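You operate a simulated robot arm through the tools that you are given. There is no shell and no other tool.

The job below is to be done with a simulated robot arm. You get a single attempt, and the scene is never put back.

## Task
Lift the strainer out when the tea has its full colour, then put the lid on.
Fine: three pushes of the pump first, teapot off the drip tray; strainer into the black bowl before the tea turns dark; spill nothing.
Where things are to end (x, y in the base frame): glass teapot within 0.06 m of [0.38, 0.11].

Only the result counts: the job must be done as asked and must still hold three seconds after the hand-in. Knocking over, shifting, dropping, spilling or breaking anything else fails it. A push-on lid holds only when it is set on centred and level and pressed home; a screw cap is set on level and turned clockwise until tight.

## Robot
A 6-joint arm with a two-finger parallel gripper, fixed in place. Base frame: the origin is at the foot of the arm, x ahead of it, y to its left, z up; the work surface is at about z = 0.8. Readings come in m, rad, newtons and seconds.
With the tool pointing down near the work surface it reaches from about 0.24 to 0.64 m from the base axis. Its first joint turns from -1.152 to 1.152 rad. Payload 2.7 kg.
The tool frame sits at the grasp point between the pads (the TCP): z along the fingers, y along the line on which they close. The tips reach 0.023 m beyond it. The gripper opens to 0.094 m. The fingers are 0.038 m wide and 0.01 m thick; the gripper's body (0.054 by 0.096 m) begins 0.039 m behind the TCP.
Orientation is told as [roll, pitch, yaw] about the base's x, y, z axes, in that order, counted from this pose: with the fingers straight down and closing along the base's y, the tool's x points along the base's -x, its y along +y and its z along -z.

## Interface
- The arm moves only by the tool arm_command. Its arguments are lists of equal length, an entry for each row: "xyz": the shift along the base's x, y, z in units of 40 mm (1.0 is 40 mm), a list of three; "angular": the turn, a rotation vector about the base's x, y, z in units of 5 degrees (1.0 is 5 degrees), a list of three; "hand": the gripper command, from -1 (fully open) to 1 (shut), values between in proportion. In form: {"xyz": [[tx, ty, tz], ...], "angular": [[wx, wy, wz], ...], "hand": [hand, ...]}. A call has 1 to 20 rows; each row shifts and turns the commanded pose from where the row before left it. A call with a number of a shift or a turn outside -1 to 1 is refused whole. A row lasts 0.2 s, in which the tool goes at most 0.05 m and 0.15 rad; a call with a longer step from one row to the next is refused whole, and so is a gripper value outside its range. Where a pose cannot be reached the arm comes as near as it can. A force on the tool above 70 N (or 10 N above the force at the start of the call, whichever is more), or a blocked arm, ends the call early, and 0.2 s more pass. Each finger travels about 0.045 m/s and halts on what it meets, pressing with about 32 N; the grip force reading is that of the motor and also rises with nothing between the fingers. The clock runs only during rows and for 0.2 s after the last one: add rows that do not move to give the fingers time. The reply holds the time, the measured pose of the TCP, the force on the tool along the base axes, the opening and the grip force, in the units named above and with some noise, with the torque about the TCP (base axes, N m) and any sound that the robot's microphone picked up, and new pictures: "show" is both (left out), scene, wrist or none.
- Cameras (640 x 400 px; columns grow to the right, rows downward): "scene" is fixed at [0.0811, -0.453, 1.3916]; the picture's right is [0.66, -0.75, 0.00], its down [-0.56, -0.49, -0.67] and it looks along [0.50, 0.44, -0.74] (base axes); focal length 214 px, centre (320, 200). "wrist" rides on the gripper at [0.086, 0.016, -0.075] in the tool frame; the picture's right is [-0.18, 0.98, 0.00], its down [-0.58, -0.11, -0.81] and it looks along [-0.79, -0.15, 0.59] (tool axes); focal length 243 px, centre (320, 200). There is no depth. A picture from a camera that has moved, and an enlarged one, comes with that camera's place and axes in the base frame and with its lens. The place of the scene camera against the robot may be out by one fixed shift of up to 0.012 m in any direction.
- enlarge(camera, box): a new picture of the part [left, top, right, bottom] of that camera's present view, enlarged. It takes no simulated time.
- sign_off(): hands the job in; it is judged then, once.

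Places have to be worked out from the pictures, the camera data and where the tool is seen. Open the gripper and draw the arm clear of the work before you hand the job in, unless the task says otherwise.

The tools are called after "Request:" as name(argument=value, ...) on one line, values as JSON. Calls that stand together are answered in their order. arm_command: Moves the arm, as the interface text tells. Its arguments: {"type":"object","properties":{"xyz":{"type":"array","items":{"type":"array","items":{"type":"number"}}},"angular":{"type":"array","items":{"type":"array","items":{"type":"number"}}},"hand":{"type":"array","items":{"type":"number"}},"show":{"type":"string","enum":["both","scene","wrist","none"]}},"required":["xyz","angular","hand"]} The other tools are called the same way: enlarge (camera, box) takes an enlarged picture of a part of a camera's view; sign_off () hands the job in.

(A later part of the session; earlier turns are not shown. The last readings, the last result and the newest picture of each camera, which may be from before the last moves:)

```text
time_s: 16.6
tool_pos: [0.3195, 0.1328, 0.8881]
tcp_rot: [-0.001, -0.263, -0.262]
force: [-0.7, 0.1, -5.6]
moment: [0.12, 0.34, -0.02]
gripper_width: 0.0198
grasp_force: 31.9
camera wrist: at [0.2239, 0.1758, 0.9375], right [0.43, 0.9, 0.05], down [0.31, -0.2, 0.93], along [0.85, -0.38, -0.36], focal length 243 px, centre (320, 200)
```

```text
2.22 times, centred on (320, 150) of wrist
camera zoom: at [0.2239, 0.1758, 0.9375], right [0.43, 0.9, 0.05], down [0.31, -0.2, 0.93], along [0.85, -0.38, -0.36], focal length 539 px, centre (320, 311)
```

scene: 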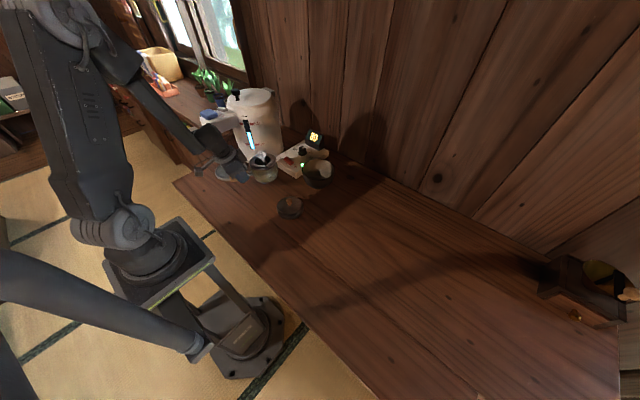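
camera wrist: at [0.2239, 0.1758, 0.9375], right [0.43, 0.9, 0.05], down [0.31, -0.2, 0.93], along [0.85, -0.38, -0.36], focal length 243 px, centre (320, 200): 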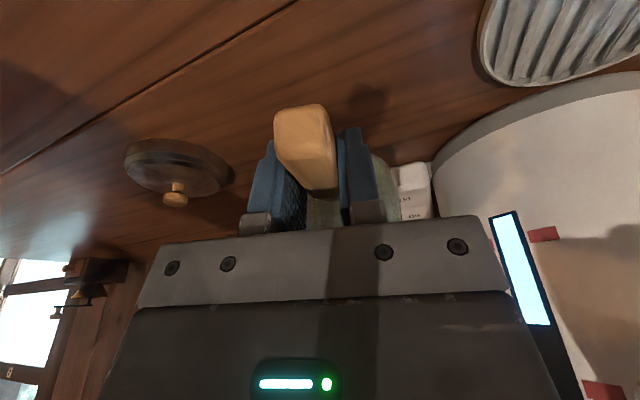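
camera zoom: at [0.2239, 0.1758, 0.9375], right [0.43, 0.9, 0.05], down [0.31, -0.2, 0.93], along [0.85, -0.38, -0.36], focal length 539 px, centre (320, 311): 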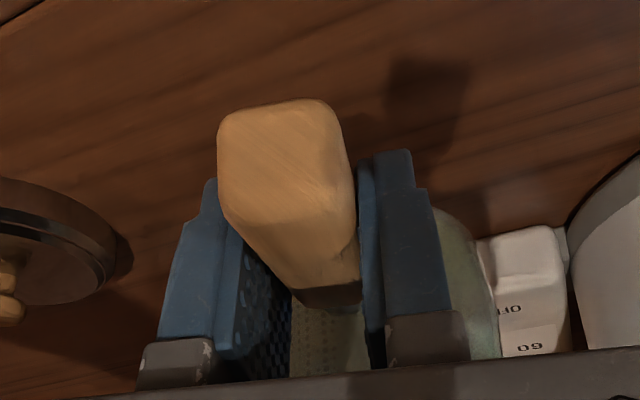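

Tea is yellow-green and deepening; the pot is over about [0.395, 0.115]. I'll lower it toward the table, slowing near the expected contact (TCP ≈0.848).

Request:
arm_command(xyz=[[0, 0, -0.3], [0, 0, -0.3], [0, 0, -0.2], [0, 0, -0.1], [0, 0, -0.08]], angular=[[0, 0, 0], [0, 0, 0], [0, 0, 0], [0, 0, 0], [0, 0, 0]], hand=[1, 1, 1, 1, 1], show="scene")

Request:
enlarge(camera="scene", box=[210, 120, 330, 220])

```text
time_s: 17.8
tool_pos: [0.3206, 0.1317, 0.8501]
tcp_rot: [-0.001, -0.264, -0.262]
force: [-1.8, -1.1, -0.2]
moment: [-0.08, 0.21, -0.08]
gripper_width: 0.0196
grasp_force: 32.1
```

scene: 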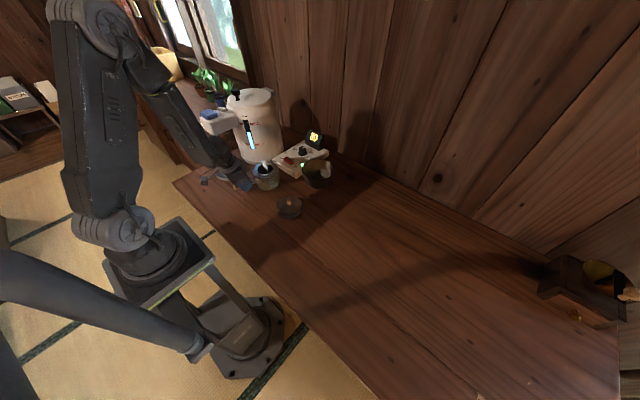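

```text
4.00 times, centred on (270, 170) of scene
camera zoom: at [0.0811, -0.453, 1.3916], right [0.66, -0.75, 0.0], down [-0.56, -0.49, -0.67], along [0.5, 0.44, -0.74], focal length 858 px, centre (520, 320)
```

zoom: 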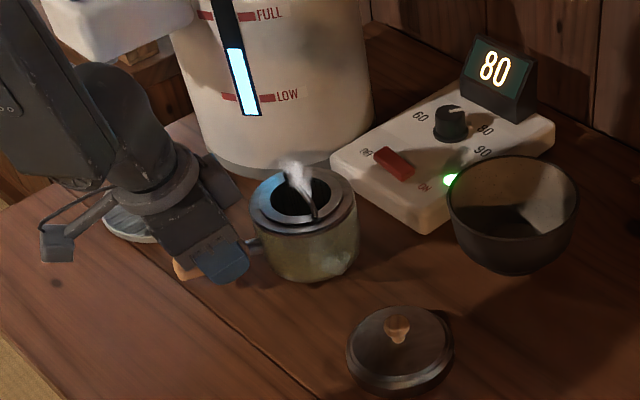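

The weight is now mostly on the table (force −0.2 N, residual torque 0.21). One 1 mm settle, then open the fingers.

Request:
arm_command(xyz=[[0, 0, -0.03], [0, 0, 0], [0, 0, 0], [0, 0, 0], [0, 0, 0]], angular=[[0, 0, 0], [0, 0, 0], [0, 0, 0], [0, 0, 0], [0, 0, 0]], hand=[1, 0.6, 0.3, 0, -0.3])

Request:
enlarge(camera="scene", box=[210, 120, 330, 220])

```text
time_s: 19.0
tool_pos: [0.3185, 0.1314, 0.8467]
tcp_rot: [-0.001, -0.263, -0.262]
force: [-0.8, -0.4, -0.3]
moment: [0.01, 0.0, 0.0]
gripper_width: 0.0611
grasp_force: 0.0
camera wrist: at [0.2244, 0.1745, 0.8969], right [0.43, 0.9, 0.05], down [0.31, -0.2, 0.93], along [0.85, -0.38, -0.36], focal length 243 px, centre (320, 200)
```

scene: 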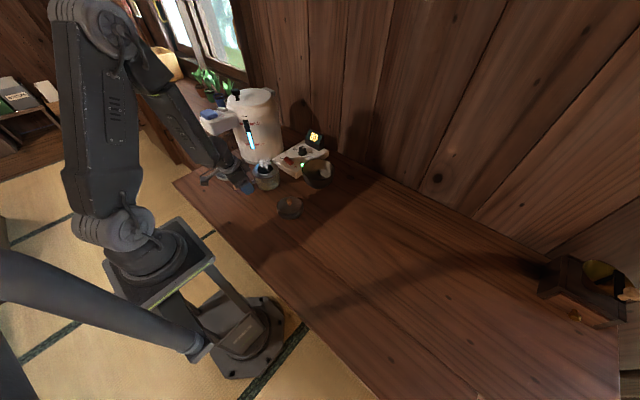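
wrist: 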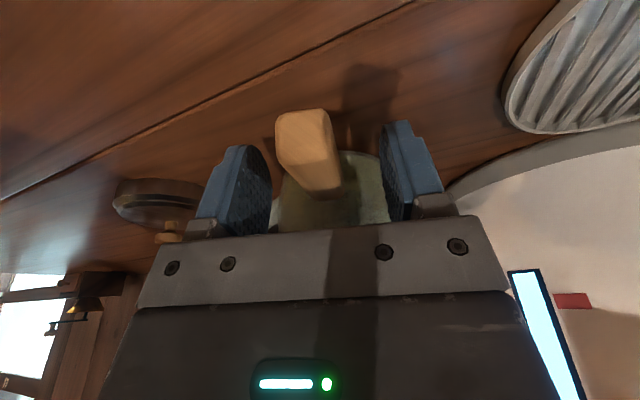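

```text
4.00 times, centred on (270, 170) of scene
camera zoom: at [0.0811, -0.453, 1.3916], right [0.66, -0.75, 0.0], down [-0.56, -0.49, -0.67], along [0.5, 0.44, -0.74], focal length 858 px, centre (520, 320)
```

zoom: 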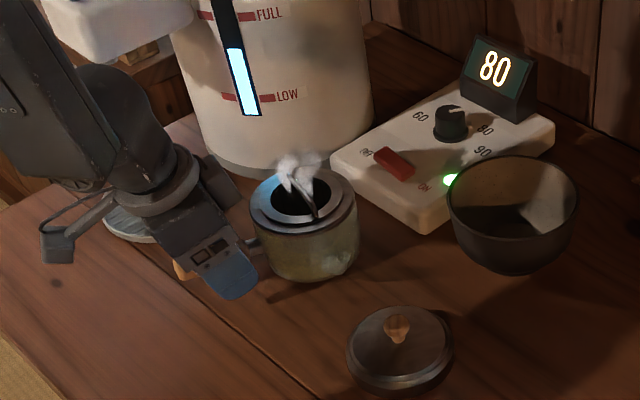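

The pot stands on the table, released cleanly. I'll back up, level the hand, and turn it to yaw −90° over the strainer while keeping an eye on the colour.

Request:
arm_command(xyz=[[-0.1, 0, 0.8], [0, 0, 1], [0, 0, 1], [0, 0, 1], [0.126, -0.03, 0], [0.126, -0.03, 0], [0.126, -0.03, 0], [0.126, -0.03, 0], [0.126, -0.03, 0], [0.126, -0.03, 0], [0.126, -0.03, 0], [0.126, -0.03, 0]], angular=[[0, 0, 0], [0.259, 0.966, 0], [0.259, 0.966, 0], [0.259, 0.966, 0], [0, 0, -1], [0, 0, -1], [0, 0, -1], [0, 0, -1], [0, 0, -1], [0, 0, -1], [0, 0, -1], [0, 0, -1]], hand=[-0.3, -0.3, -0.3, -0.3, -0.3, -0.3, -0.3, -0.3, -0.3, -0.3, -0.3, -0.3])

Request:
enlarge(camera="scene", box=[210, 120, 330, 220])

Request:
enlarge(camera="wrist", box=[200, 0, 440, 180])

```text
time_s: 21.6
tool_pos: [0.3575, 0.1233, 0.9997]
tcp_rot: [-0.001, -0.003, -0.962]
force: [0.2, 0.4, 0.1]
moment: [0.01, 0.01, 0.04]
gripper_width: 0.0611
grasp_force: 0.0
camera wrist: at [0.3204, 0.2043, 1.0739], right [0.91, 0.41, 0.0], down [0.24, -0.54, 0.81], along [0.33, -0.74, -0.59], focal length 243 px, centre (320, 200)
```

scene: 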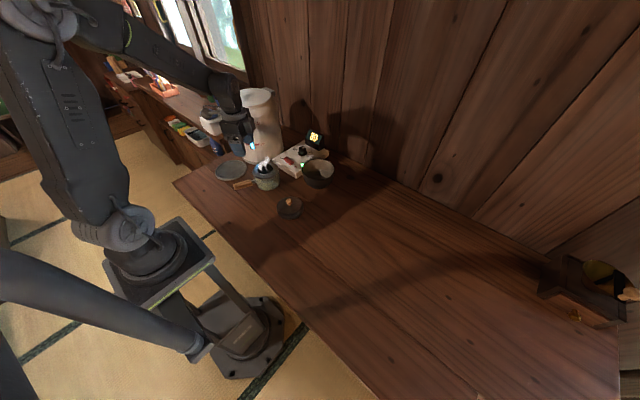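
wrist: 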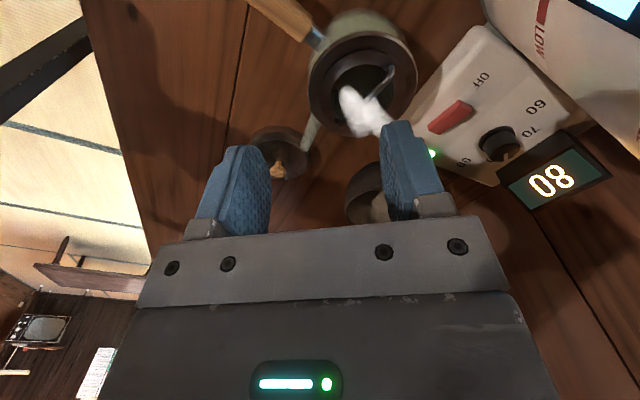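

```text
4.00 times, centred on (270, 170) of scene
camera zoom: at [0.0811, -0.453, 1.3916], right [0.66, -0.75, 0.0], down [-0.56, -0.49, -0.67], along [0.5, 0.44, -0.74], focal length 858 px, centre (520, 320)
```

zoom: 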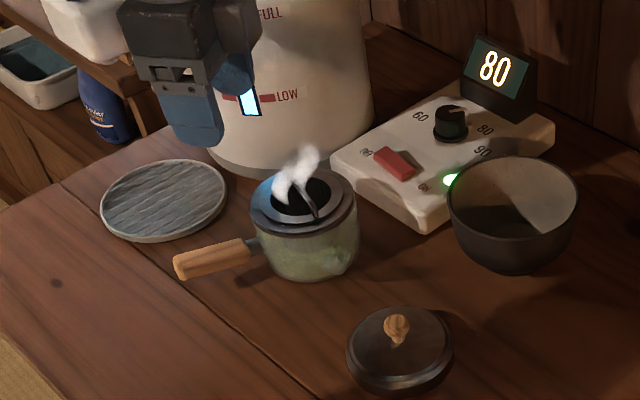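

```text
2.22 times, centred on (320, 90) of wrist
camera zoom: at [0.3204, 0.2043, 1.0739], right [0.91, 0.41, 0.0], down [0.24, -0.54, 0.81], along [0.33, -0.74, -0.59], focal length 539 px, centre (320, 444)
```

zoom: 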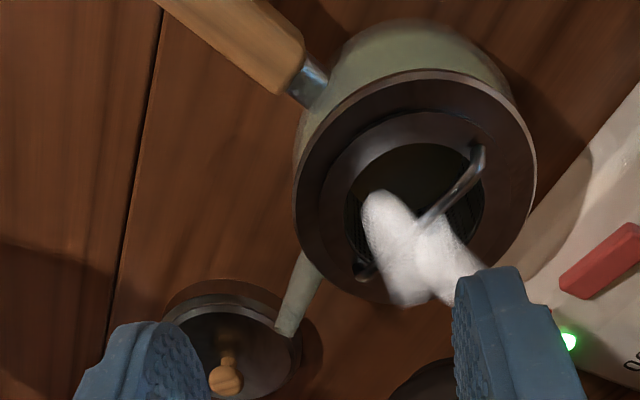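

Steam partly hides it, but the strainer's wire bar runs nearly along y, centred at about [0.402, 0.115], with its top at z≈0.88. The air pot limits how far the camera side can swing, so I'll turn to about −75°, move above the bar and re-check.

Request:
arm_command(xyz=[[0.28, -0.05, -0.3], [0.28, -0.05, -0.3], [0.28, -0.05, -0.3], [0.28, -0.05, -0.3]], angular=[[0, 0, -1], [0, 0, -1], [0, 0, -1], [0, 0, -1]], hand=[-0.1, 0, 0.15, 0.15])

Request:
enlarge(camera="scene", box=[210, 120, 330, 220])

Request:
enlarge(camera="wrist", box=[200, 40, 440, 220])

```text
time_s: 22.6
tool_pos: [0.4012, 0.114, 0.95]
tcp_rot: [0.001, -0.003, -1.31]
force: [-0.6, -0.1, -0.6]
moment: [-0.03, 0.0, 0.0]
gripper_width: 0.04
grasp_force: 0.0
camera wrist: at [0.3943, 0.2022, 1.0259], right [1.0, 0.07, 0.0], down [0.04, -0.59, 0.81], along [0.06, -0.81, -0.59], focal length 243 px, centre (320, 200)
```

scene: 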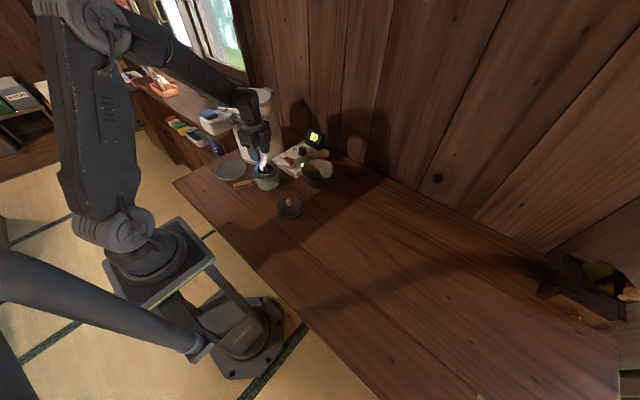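
wrist: 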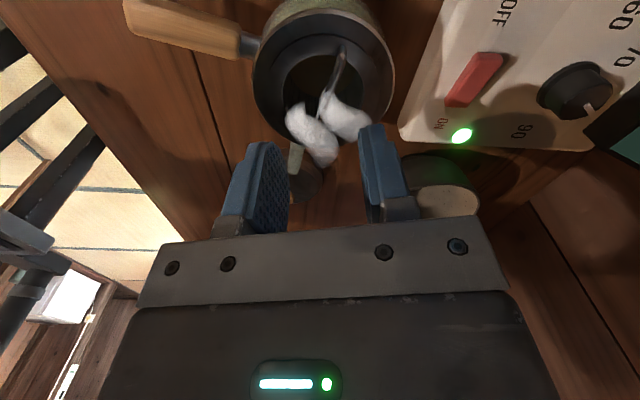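

```text
4.00 times, centred on (270, 170) of scene
camera zoom: at [0.0811, -0.453, 1.3916], right [0.66, -0.75, 0.0], down [-0.56, -0.49, -0.67], along [0.5, 0.44, -0.74], focal length 858 px, centre (520, 320)
```

zoom: 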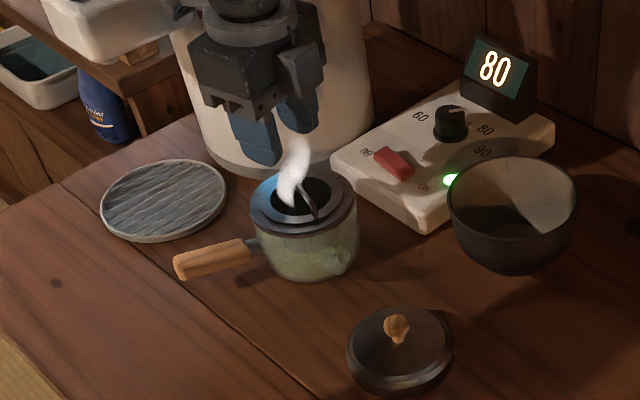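

```text
2.22 times, centred on (320, 130) of wrist
camera zoom: at [0.3943, 0.2022, 1.0259], right [1.0, 0.07, 0.0], down [0.04, -0.59, 0.81], along [0.06, -0.81, -0.59], focal length 539 px, centre (320, 356)
```

zoom: 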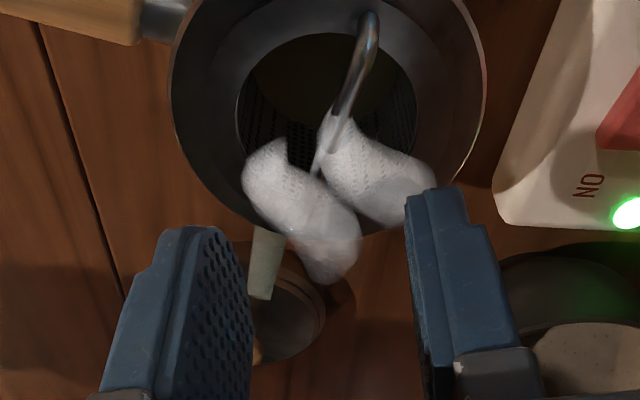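

The bar line reads from about [0.399,0.077] to [0.412,0.141]. I'll turn 5° more and shift to [0.4045, 0.107], descending to just above the ring (TCP 0.90), then look.

Request:
arm_command(xyz=[[0.08, -0.17, -0.4], [0, 0, -0.5], [0, 0, -0.35], [0, 0, 0]], angular=[[0, 0, -1], [0, 0, 0], [0, 0, 0], [0, 0, 0]], hand=[0.15, 0.15, 0.15, 0.15])

Request:
enlarge(camera="scene", box=[235, 140, 305, 200])

Request:
enlarge(camera="wrist", box=[200, 60, 440, 240])

```text
time_s: 23.6
tool_pos: [0.4045, 0.1075, 0.9014]
tcp_rot: [0.0, -0.002, -1.397]
force: [0.4, 0.5, 0.3]
moment: [0.01, 0.02, 0.0]
gripper_width: 0.0399
grasp_force: 0.1
camera wrist: at [0.4045, 0.1967, 0.9752], right [1.0, -0.01, 0.0], down [-0.01, -0.59, 0.81], along [-0.01, -0.81, -0.59], focal length 243 px, centre (320, 200)
```

scene: 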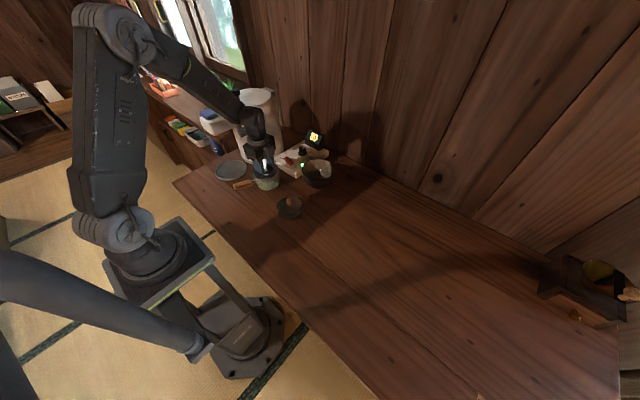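
wrist: 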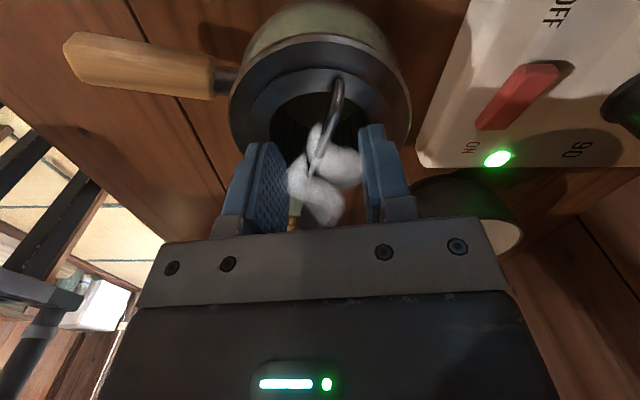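

```text
6.67 times, centred on (270, 170) of scene
camera zoom: at [0.0811, -0.453, 1.3916], right [0.66, -0.75, 0.0], down [-0.56, -0.49, -0.67], along [0.5, 0.44, -0.74], focal length 1430 px, centre (653, 400)
```

zoom: 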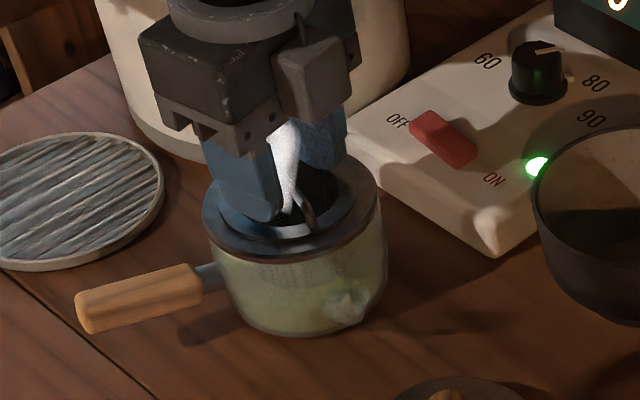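

```text
2.22 times, centred on (320, 150) of wrist
camera zoom: at [0.4045, 0.1967, 0.9752], right [1.0, -0.01, 0.0], down [-0.01, -0.59, 0.81], along [-0.01, -0.81, -0.59], focal length 539 px, centre (320, 311)
```

zoom: 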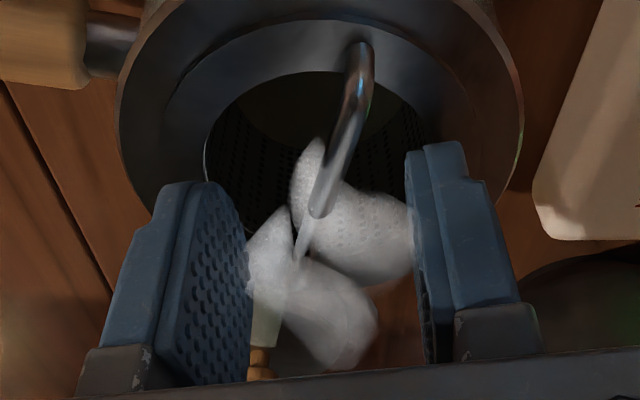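

The bar sits centred between the fingers, its top at about z 0.883. I'll lower 6 mm and close on it; the tea is still pale green so I won't lift yet.

Request:
arm_command(xyz=[[0, 0, -0.15], [0, 0, 0], [0, 0, 0], [0, 0, 0], [0, 0, 0]], angular=[[0, 0, 0], [0, 0, 0], [0, 0, 0], [0, 0, 0], [0, 0, 0]], hand=[0.15, 0.5, 0.8, 1, 1])

Request:
enlarge(camera="scene", box=[235, 140, 305, 200])

Request:
enlarge(camera="wrist", box=[200, 60, 440, 240])

```text
time_s: 24.8
tool_pos: [0.4033, 0.1078, 0.8964]
tcp_rot: [0.001, -0.002, -1.396]
force: [-0.5, 0.2, 15.6]
moment: [-0.45, -0.06, 0.02]
gripper_width: 0.0044
grasp_force: 31.8
camera wrist: at [0.4045, 0.1969, 0.9702], right [1.0, -0.01, 0.0], down [-0.01, -0.59, 0.81], along [-0.01, -0.81, -0.59], focal length 243 px, centre (320, 200)
```

scene: 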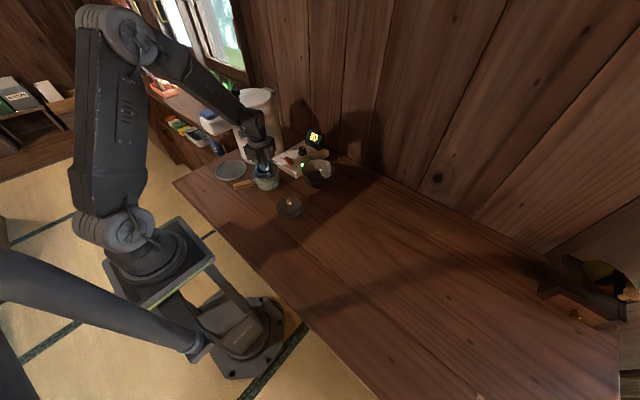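
wrist: 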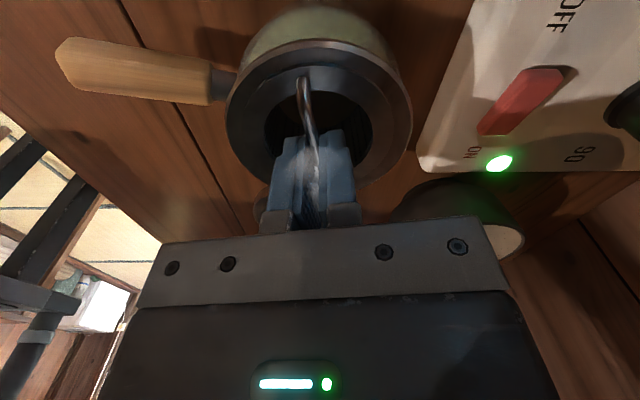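

```text
6.67 times, centred on (270, 170) of scene
camera zoom: at [0.0809, -0.4531, 1.3916], right [0.66, -0.75, 0.0], down [-0.56, -0.49, -0.67], along [0.5, 0.44, -0.74], focal length 1430 px, centre (653, 400)
```

zoom: 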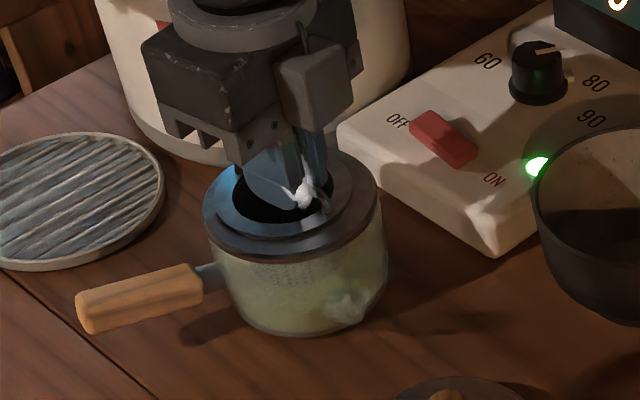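

```text
2.22 times, centred on (320, 150) of wrist
camera zoom: at [0.4045, 0.1969, 0.9702], right [1.0, -0.01, 0.0], down [-0.01, -0.59, 0.81], along [-0.01, -0.81, -0.59], focal length 539 px, centre (320, 311)
```

zoom: 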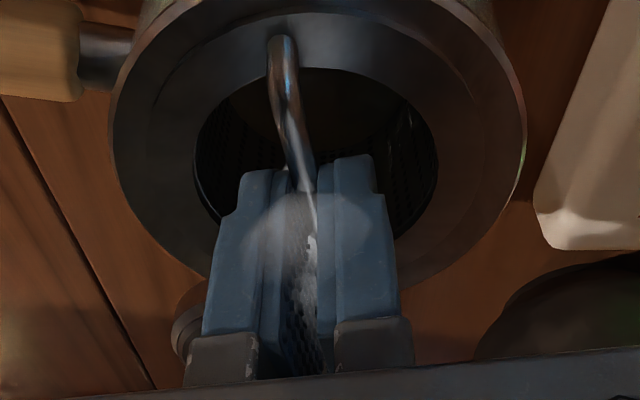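

The bar is gripped (4.4 mm), but the tips press down with about 15 N. I'll relieve that by raising 1.2 mm and check the tea colour.

Request:
arm_command(xyz=[[0, 0, 0.03], [0, 0, 0]], angular=[[0, 0, 0], [0, 0, 0]], hand=[1, 1], show="none")

Request:
enlarge(camera="scene", box=[235, 140, 305, 200])

```text
time_s: 25.4
tool_pos: [0.4031, 0.1088, 0.8943]
tcp_rot: [-0.002, -0.002, -1.395]
force: [1.7, -0.3, 3.4]
moment: [-0.11, -0.07, 0.03]
gripper_width: 0.0043
grasp_force: 31.5
```

```text
6.67 times, centred on (270, 170) of scene
camera zoom: at [0.0811, -0.453, 1.3916], right [0.66, -0.75, 0.0], down [-0.56, -0.49, -0.67], along [0.5, 0.44, -0.74], focal length 1430 px, centre (653, 400)
```

zoom: 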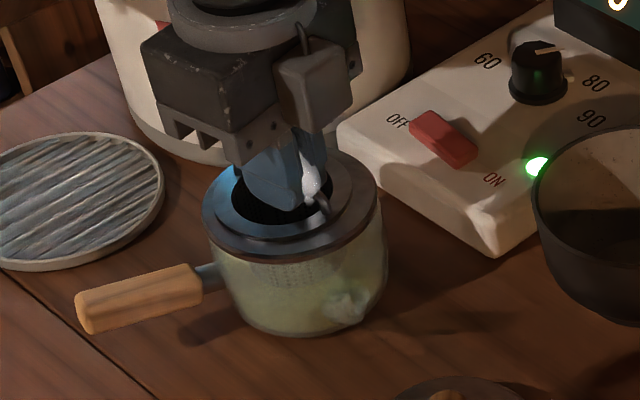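

Force has relaxed to about 3 N. The tea is light yellow-green and still changing; I'll wait 3 s and look again.

Request:
arm_command(xyz=[[0, 0, 0], [0, 0, 0], [0, 0, 0], [0, 0, 0], [0, 0, 0], [0, 0, 0], [0, 0, 0], [0, 0, 0], [0, 0, 0], [0, 0, 0], [0, 0, 0], [0, 0, 0], [0, 0, 0], [0, 0, 0]], angular=[[0, 0, 0], [0, 0, 0], [0, 0, 0], [0, 0, 0], [0, 0, 0], [0, 0, 0], [0, 0, 0], [0, 0, 0], [0, 0, 0], [0, 0, 0], [0, 0, 0], [0, 0, 0], [0, 0, 0], [0, 0, 0]], hand=[1, 1, 1, 1, 1, 1, 1, 1, 1, 1, 1, 1, 1, 1], show="none")

Request:
enlarge(camera="scene", box=[235, 140, 305, 200])

```text
time_s: 28.4
tool_pos: [0.4042, 0.1076, 0.8956]
tcp_rot: [0.0, -0.001, -1.397]
force: [-0.5, 0.0, 0.1]
moment: [-0.01, -0.04, 0.02]
gripper_width: 0.0043
grasp_force: 31.8
```

```text
6.67 times, centred on (270, 170) of scene
camera zoom: at [0.0811, -0.453, 1.3916], right [0.66, -0.75, 0.0], down [-0.56, -0.49, -0.67], along [0.5, 0.44, -0.74], focal length 1430 px, centre (653, 400)
```

zoom: 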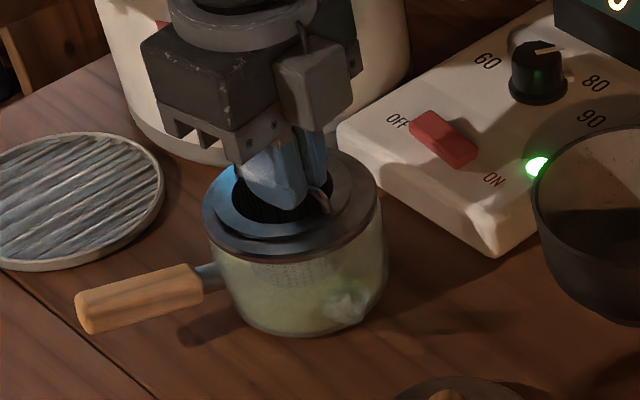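

Little change in 3 s. I'll take a tight crop of the glass for a colour reference, then wait again.

Request:
enlarge(camera="scene", box=[256, 172, 280, 192])

Request:
arm_command(xyz=[[0, 0, 0], [0, 0, 0], [0, 0, 0], [0, 0, 0], [0, 0, 0], [0, 0, 0], [0, 0, 0], [0, 0, 0], [0, 0, 0], [0, 0, 0], [0, 0, 0], [0, 0, 0], [0, 0, 0], [0, 0, 0]], angular=[[0, 0, 0], [0, 0, 0], [0, 0, 0], [0, 0, 0], [0, 0, 0], [0, 0, 0], [0, 0, 0], [0, 0, 0], [0, 0, 0], [0, 0, 0], [0, 0, 0], [0, 0, 0], [0, 0, 0], [0, 0, 0]], hand=[1, 1, 1, 1, 1, 1, 1, 1, 1, 1, 1, 1, 1, 1], show="none")

Request:
enlarge(camera="scene", box=[256, 172, 280, 192])

```text
16.00 times, centred on (268, 182) of scene
camera zoom: at [0.0811, -0.453, 1.3916], right [0.66, -0.75, 0.0], down [-0.56, -0.49, -0.67], along [0.5, 0.44, -0.74], focal length 3432 px, centre (1152, 488)
```

zoom: 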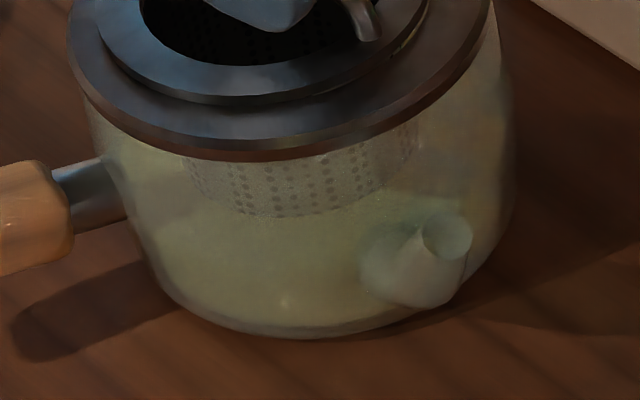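

```text
time_s: 31.4
tool_pos: [0.4043, 0.1079, 0.8955]
tcp_rot: [0.001, -0.002, -1.396]
force: [0.2, 0.8, 0.5]
moment: [0.04, 0.0, 0.03]
gripper_width: 0.0046
grasp_force: 31.9
```

```text
16.00 times, centred on (268, 182) of scene
camera zoom: at [0.0811, -0.453, 1.3916], right [0.66, -0.75, 0.0], down [-0.56, -0.49, -0.67], along [0.5, 0.44, -0.74], focal length 3432 px, centre (1152, 488)
```

zoom: 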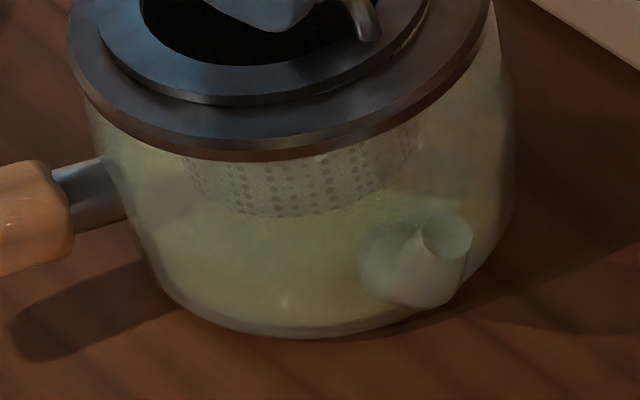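

The change is slow, slightly yellower. I'll wait 4 s and compare again.

Request:
arm_command(xyz=[[0, 0, 0], [0, 0, 0], [0, 0, 0], [0, 0, 0], [0, 0, 0], [0, 0, 0], [0, 0, 0], [0, 0, 0], [0, 0, 0], [0, 0, 0], [0, 0, 0], [0, 0, 0], [0, 0, 0], [0, 0, 0], [0, 0, 0], [0, 0, 0], [0, 0, 0], [0, 0, 0], [0, 0, 0], [0, 0, 0]], angular=[[0, 0, 0], [0, 0, 0], [0, 0, 0], [0, 0, 0], [0, 0, 0], [0, 0, 0], [0, 0, 0], [0, 0, 0], [0, 0, 0], [0, 0, 0], [0, 0, 0], [0, 0, 0], [0, 0, 0], [0, 0, 0], [0, 0, 0], [0, 0, 0], [0, 0, 0], [0, 0, 0], [0, 0, 0], [0, 0, 0]], hand=[1, 1, 1, 1, 1, 1, 1, 1, 1, 1, 1, 1, 1, 1, 1, 1, 1, 1, 1, 1], show="none")

Request:
enlarge(camera="scene", box=[256, 172, 280, 192])

```text
time_s: 35.6
tool_pos: [0.4025, 0.1078, 0.8973]
tcp_rot: [0.0, -0.002, -1.396]
force: [-0.4, 0.7, 0.3]
moment: [-0.01, -0.03, -0.01]
gripper_width: 0.0041
grasp_force: 31.9
```

```text
16.00 times, centred on (268, 182) of scene
camera zoom: at [0.0811, -0.453, 1.3916], right [0.66, -0.75, 0.0], down [-0.56, -0.49, -0.67], along [0.5, 0.44, -0.74], focal length 3432 px, centre (1152, 488)
```

zoom: 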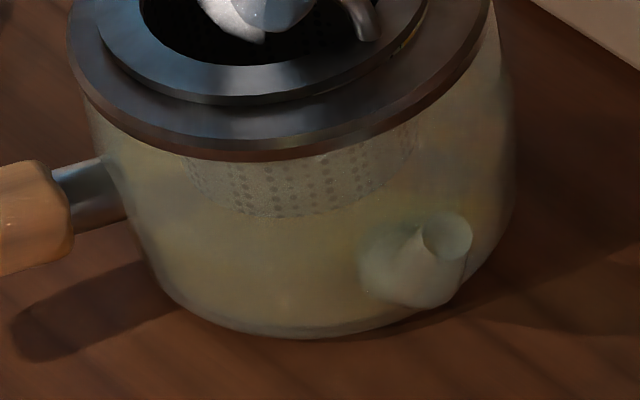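

It's drifting from green to yellow but still light. Waiting another 4 s.

Request:
arm_command(xyz=[[0, 0, 0], [0, 0, 0], [0, 0, 0], [0, 0, 0], [0, 0, 0], [0, 0, 0], [0, 0, 0], [0, 0, 0], [0, 0, 0], [0, 0, 0], [0, 0, 0], [0, 0, 0], [0, 0, 0], [0, 0, 0], [0, 0, 0], [0, 0, 0], [0, 0, 0], [0, 0, 0], [0, 0, 0], [0, 0, 0]], angular=[[0, 0, 0], [0, 0, 0], [0, 0, 0], [0, 0, 0], [0, 0, 0], [0, 0, 0], [0, 0, 0], [0, 0, 0], [0, 0, 0], [0, 0, 0], [0, 0, 0], [0, 0, 0], [0, 0, 0], [0, 0, 0], [0, 0, 0], [0, 0, 0], [0, 0, 0], [0, 0, 0], [0, 0, 0], [0, 0, 0]], hand=[1, 1, 1, 1, 1, 1, 1, 1, 1, 1, 1, 1, 1, 1, 1, 1, 1, 1, 1, 1], show="none")

Request:
enlarge(camera="scene", box=[256, 172, 280, 192])

```text
time_s: 39.8
tool_pos: [0.4036, 0.1075, 0.8957]
tcp_rot: [0.0, -0.001, -1.398]
force: [0.3, -0.4, 0.3]
moment: [-0.01, -0.01, 0.05]
gripper_width: 0.0047
grasp_force: 31.9
```

```text
16.00 times, centred on (268, 182) of scene
camera zoom: at [0.0811, -0.453, 1.3916], right [0.66, -0.75, 0.0], down [-0.56, -0.49, -0.67], along [0.5, 0.44, -0.74], focal length 3432 px, centre (1152, 488)
```

zoom: 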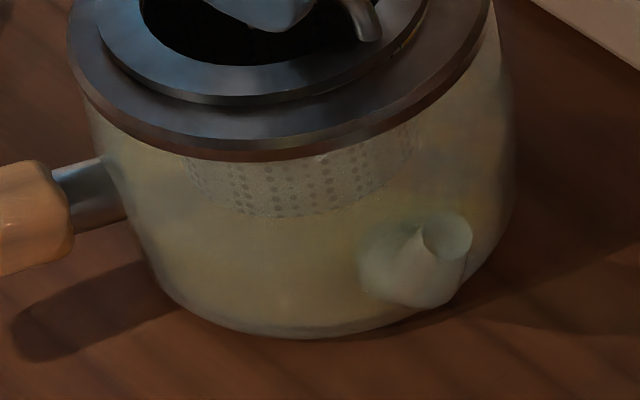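

Still slowly yellowing. I'll wait another 4 s, with wider views for colour context.

Request:
arm_command(xyz=[[0, 0, 0], [0, 0, 0], [0, 0, 0], [0, 0, 0], [0, 0, 0], [0, 0, 0], [0, 0, 0], [0, 0, 0], [0, 0, 0], [0, 0, 0], [0, 0, 0], [0, 0, 0], [0, 0, 0], [0, 0, 0], [0, 0, 0], [0, 0, 0], [0, 0, 0], [0, 0, 0], [0, 0, 0], [0, 0, 0]], angular=[[0, 0, 0], [0, 0, 0], [0, 0, 0], [0, 0, 0], [0, 0, 0], [0, 0, 0], [0, 0, 0], [0, 0, 0], [0, 0, 0], [0, 0, 0], [0, 0, 0], [0, 0, 0], [0, 0, 0], [0, 0, 0], [0, 0, 0], [0, 0, 0], [0, 0, 0], [0, 0, 0], [0, 0, 0], [0, 0, 0]], hand=[1, 1, 1, 1, 1, 1, 1, 1, 1, 1, 1, 1, 1, 1, 1, 1, 1, 1, 1, 1], show="wrist")

Request:
enlarge(camera="scene", box=[235, 140, 305, 200])

Request:
enlarge(camera="scene", box=[256, 172, 280, 192])

```text
time_s: 44.0
tool_pos: [0.4037, 0.1073, 0.8967]
tcp_rot: [-0.001, -0.002, -1.395]
force: [1.1, 0.6, 0.5]
moment: [-0.04, 0.0, -0.03]
gripper_width: 0.0045
grasp_force: 31.9
camera wrist: at [0.4043, 0.1966, 0.9707], right [1.0, -0.01, 0.0], down [-0.01, -0.59, 0.81], along [-0.01, -0.81, -0.59], focal length 243 px, centre (320, 200)
```

wrist: 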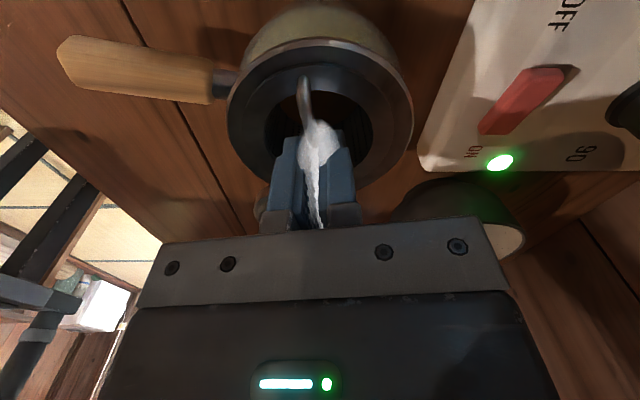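

```text
6.67 times, centred on (270, 170) of scene
camera zoom: at [0.0811, -0.453, 1.3916], right [0.66, -0.75, 0.0], down [-0.56, -0.49, -0.67], along [0.5, 0.44, -0.74], focal length 1430 px, centre (653, 400)
```

zoom: 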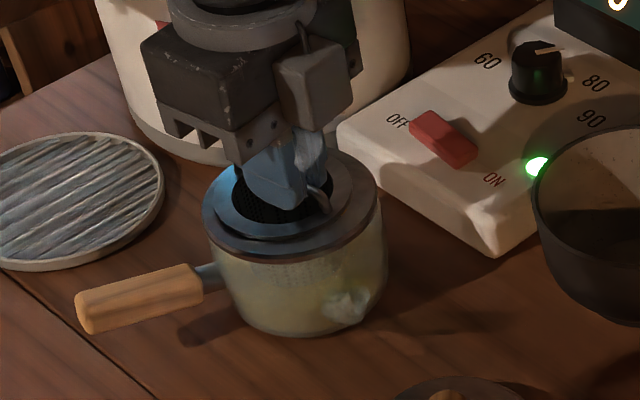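

```text
16.00 times, centred on (268, 182) of scene
camera zoom: at [0.0811, -0.453, 1.3916], right [0.66, -0.75, 0.0], down [-0.56, -0.49, -0.67], along [0.5, 0.44, -0.74], focal length 3432 px, centre (1152, 488)
```

zoom: 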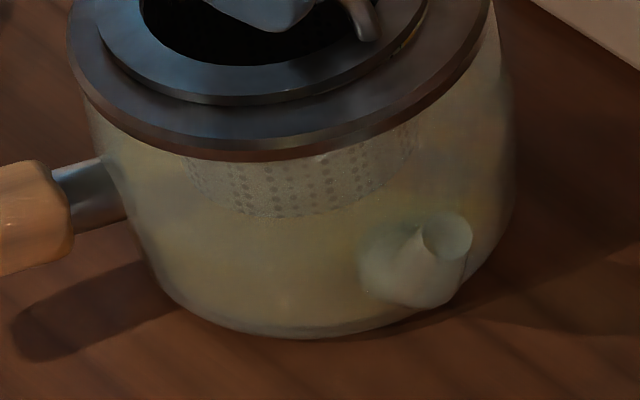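

The colour is now a straw yellow with slower change. I'll give it another 4 s and compare at the same zooms.

Request:
arm_command(xyz=[[0, 0, 0], [0, 0, 0], [0, 0, 0], [0, 0, 0], [0, 0, 0], [0, 0, 0], [0, 0, 0], [0, 0, 0], [0, 0, 0], [0, 0, 0], [0, 0, 0], [0, 0, 0], [0, 0, 0], [0, 0, 0], [0, 0, 0], [0, 0, 0], [0, 0, 0], [0, 0, 0], [0, 0, 0], [0, 0, 0]], angular=[[0, 0, 0], [0, 0, 0], [0, 0, 0], [0, 0, 0], [0, 0, 0], [0, 0, 0], [0, 0, 0], [0, 0, 0], [0, 0, 0], [0, 0, 0], [0, 0, 0], [0, 0, 0], [0, 0, 0], [0, 0, 0], [0, 0, 0], [0, 0, 0], [0, 0, 0], [0, 0, 0], [0, 0, 0], [0, 0, 0]], hand=[1, 1, 1, 1, 1, 1, 1, 1, 1, 1, 1, 1, 1, 1, 1, 1, 1, 1, 1, 1], show="none")

Request:
enlarge(camera="scene", box=[235, 140, 305, 200])

Request:
enlarge(camera="scene", box=[262, 180, 274, 190])

```text
time_s: 48.2
tool_pos: [0.4046, 0.1076, 0.896]
tcp_rot: [0.0, -0.002, -1.396]
force: [0.3, -0.6, -0.3]
moment: [0.0, -0.02, 0.0]
gripper_width: 0.0042
grasp_force: 31.9
```

```text
6.67 times, centred on (270, 170) of scene
camera zoom: at [0.0811, -0.453, 1.3916], right [0.66, -0.75, 0.0], down [-0.56, -0.49, -0.67], along [0.5, 0.44, -0.74], focal length 1430 px, centre (653, 400)
```

zoom: 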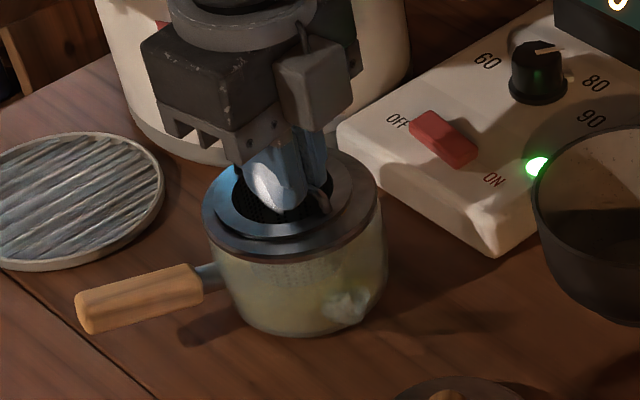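

```text
16.00 times, centred on (268, 185) of scene
camera zoom: at [0.0811, -0.453, 1.3916], right [0.66, -0.75, 0.0], down [-0.56, -0.49, -0.67], along [0.5, 0.44, -0.74], focal length 3432 px, centre (1152, 440)
```

zoom: 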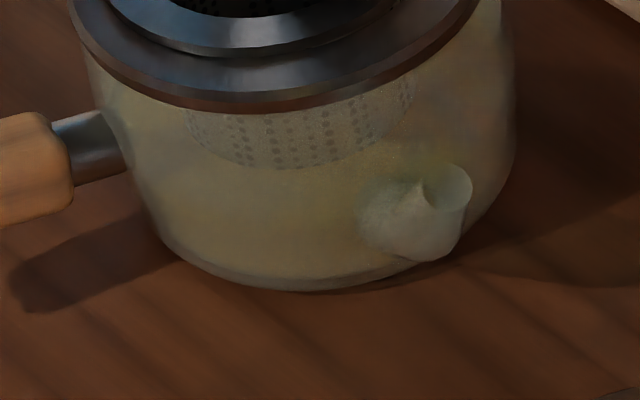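

Still a pale straw, not yet what I'd call full. Another 4 s.

Request:
arm_command(xyz=[[0, 0, 0], [0, 0, 0], [0, 0, 0], [0, 0, 0], [0, 0, 0], [0, 0, 0], [0, 0, 0], [0, 0, 0], [0, 0, 0], [0, 0, 0], [0, 0, 0], [0, 0, 0], [0, 0, 0], [0, 0, 0], [0, 0, 0], [0, 0, 0], [0, 0, 0], [0, 0, 0], [0, 0, 0], [0, 0, 0]], angular=[[0, 0, 0], [0, 0, 0], [0, 0, 0], [0, 0, 0], [0, 0, 0], [0, 0, 0], [0, 0, 0], [0, 0, 0], [0, 0, 0], [0, 0, 0], [0, 0, 0], [0, 0, 0], [0, 0, 0], [0, 0, 0], [0, 0, 0], [0, 0, 0], [0, 0, 0], [0, 0, 0], [0, 0, 0], [0, 0, 0]], hand=[1, 1, 1, 1, 1, 1, 1, 1, 1, 1, 1, 1, 1, 1, 1, 1, 1, 1, 1, 1], show="none")

Request:
enlarge(camera="scene", box=[235, 140, 305, 200])

Request:
enlarge(camera="scene", box=[262, 180, 274, 190])

```text
time_s: 52.4
tool_pos: [0.4033, 0.1086, 0.8964]
tcp_rot: [-0.002, -0.002, -1.396]
force: [0.2, 0.2, 0.0]
moment: [0.04, -0.03, 0.02]
gripper_width: 0.0044
grasp_force: 32.2
```

```text
6.67 times, centred on (270, 170) of scene
camera zoom: at [0.0811, -0.453, 1.3916], right [0.66, -0.75, 0.0], down [-0.56, -0.49, -0.67], along [0.5, 0.44, -0.74], focal length 1430 px, centre (653, 400)
```

zoom: 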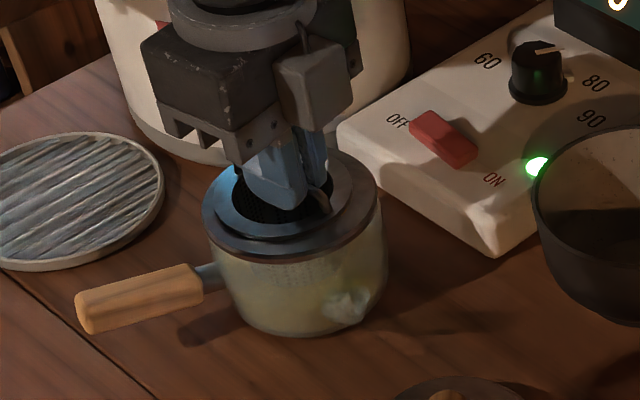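

```text
16.00 times, centred on (268, 185) of scene
camera zoom: at [0.0811, -0.453, 1.3916], right [0.66, -0.75, 0.0], down [-0.56, -0.49, -0.67], along [0.5, 0.44, -0.74], focal length 3432 px, centre (1152, 440)
```

zoom: 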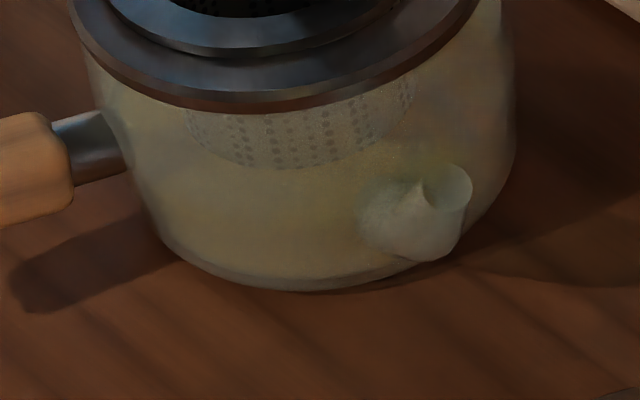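

Between 44 s and 52 s I see almost no change, which suggests the colour has levelled off. One last 3 s check to confirm the plateau before lifting.

Request:
arm_command(xyz=[[0, 0, 0], [0, 0, 0], [0, 0, 0], [0, 0, 0], [0, 0, 0], [0, 0, 0], [0, 0, 0], [0, 0, 0], [0, 0, 0], [0, 0, 0], [0, 0, 0], [0, 0, 0], [0, 0, 0], [0, 0, 0]], angular=[[0, 0, 0], [0, 0, 0], [0, 0, 0], [0, 0, 0], [0, 0, 0], [0, 0, 0], [0, 0, 0], [0, 0, 0], [0, 0, 0], [0, 0, 0], [0, 0, 0], [0, 0, 0], [0, 0, 0], [0, 0, 0]], hand=[1, 1, 1, 1, 1, 1, 1, 1, 1, 1, 1, 1, 1, 1], show="none")

Request:
enlarge(camera="scene", box=[235, 140, 305, 200])

Request:
enlarge(camera="scene", box=[256, 172, 280, 192])

```text
time_s: 55.4
tool_pos: [0.4034, 0.1076, 0.8966]
tcp_rot: [0.003, -0.002, -1.397]
force: [0.4, 0.0, -0.1]
moment: [0.02, 0.05, 0.03]
gripper_width: 0.0043
grasp_force: 31.9
```

```text
6.67 times, centred on (270, 170) of scene
camera zoom: at [0.0811, -0.453, 1.3916], right [0.66, -0.75, 0.0], down [-0.56, -0.49, -0.67], along [0.5, 0.44, -0.74], focal length 1430 px, centre (653, 400)
```

zoom: 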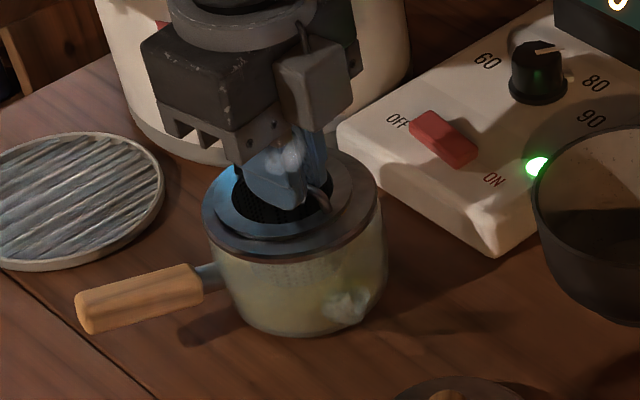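

```text
16.00 times, centred on (268, 182) of scene
camera zoom: at [0.0811, -0.453, 1.3916], right [0.66, -0.75, 0.0], down [-0.56, -0.49, -0.67], along [0.5, 0.44, -0.74], focal length 3432 px, centre (1152, 488)
```

zoom: 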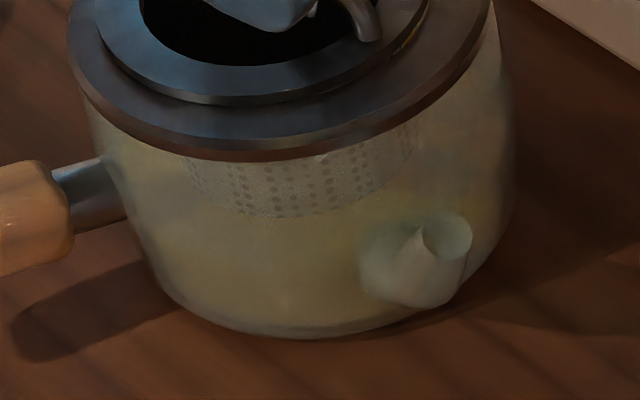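

No further change since 44 s, so the colour is full. I'll lift the strainer straight up about 86 mm and hold briefly over the pot so it drains.

Request:
arm_command(xyz=[[0, 0, 0.15], [0, 0, 0.3], [0, 0, 0.5], [0, 0, 0.6], [0, 0, 0.6], [0, 0, 0], [0, 0, 0]], angular=[[0, 0, 0], [0, 0, 0], [0, 0, 0], [0, 0, 0], [0, 0, 0], [0, 0, 0], [0, 0, 0]], hand=[1, 1, 1, 1, 1, 1, 1])

Request:
enlarge(camera="scene", box=[225, 110, 345, 210])

Request:
enlarge(camera="wrist", box=[200, 60, 440, 240])

```text
time_s: 57.0
tool_pos: [0.405, 0.106, 0.9813]
tcp_rot: [0.0, -0.002, -1.396]
force: [-0.2, 0.1, 0.1]
moment: [-0.01, 0.0, 0.02]
gripper_width: 0.0044
grasp_force: 32.0
camera wrist: at [0.405, 0.1957, 1.0566], right [1.0, -0.01, 0.0], down [-0.01, -0.59, 0.81], along [-0.01, -0.81, -0.59], focal length 243 px, centre (320, 200)
```

scene: 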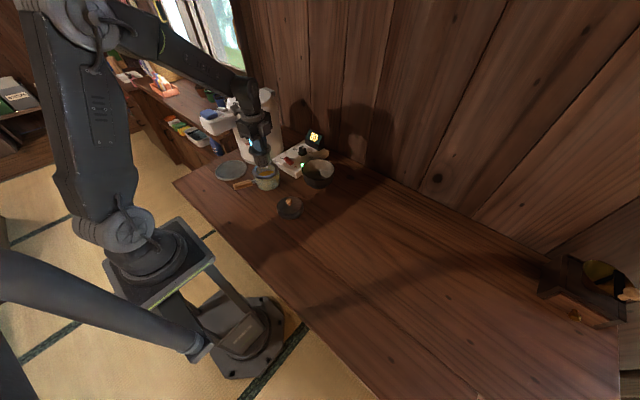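
wrist: 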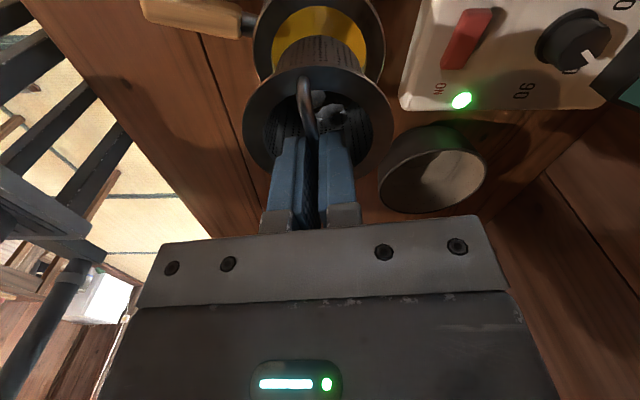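

```text
4.00 times, centred on (285, 160) of scene
camera zoom: at [0.0811, -0.453, 1.3916], right [0.66, -0.75, 0.0], down [-0.56, -0.49, -0.67], along [0.5, 0.44, -0.74], focal length 858 px, centre (460, 360)
```

zoom: 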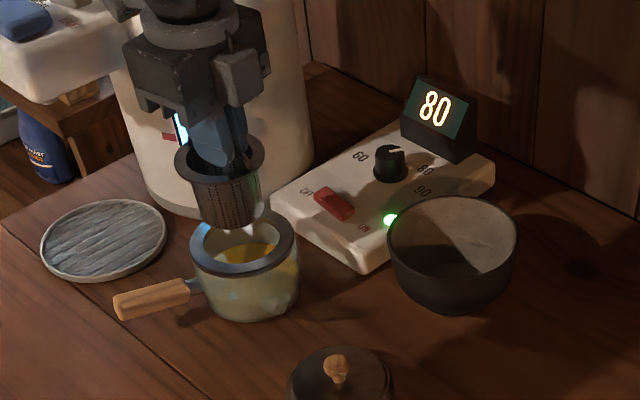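

```text
2.22 times, centred on (320, 150) of wrist
camera zoom: at [0.405, 0.1957, 1.0566], right [1.0, -0.01, 0.0], down [-0.01, -0.59, 0.81], along [-0.01, -0.81, -0.59], focal length 539 px, centre (320, 311)
```

zoom: 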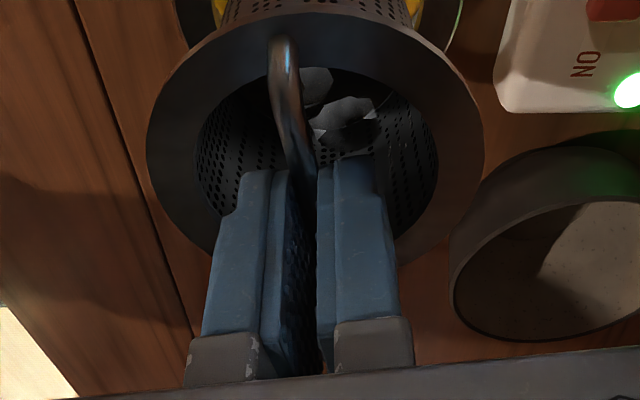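

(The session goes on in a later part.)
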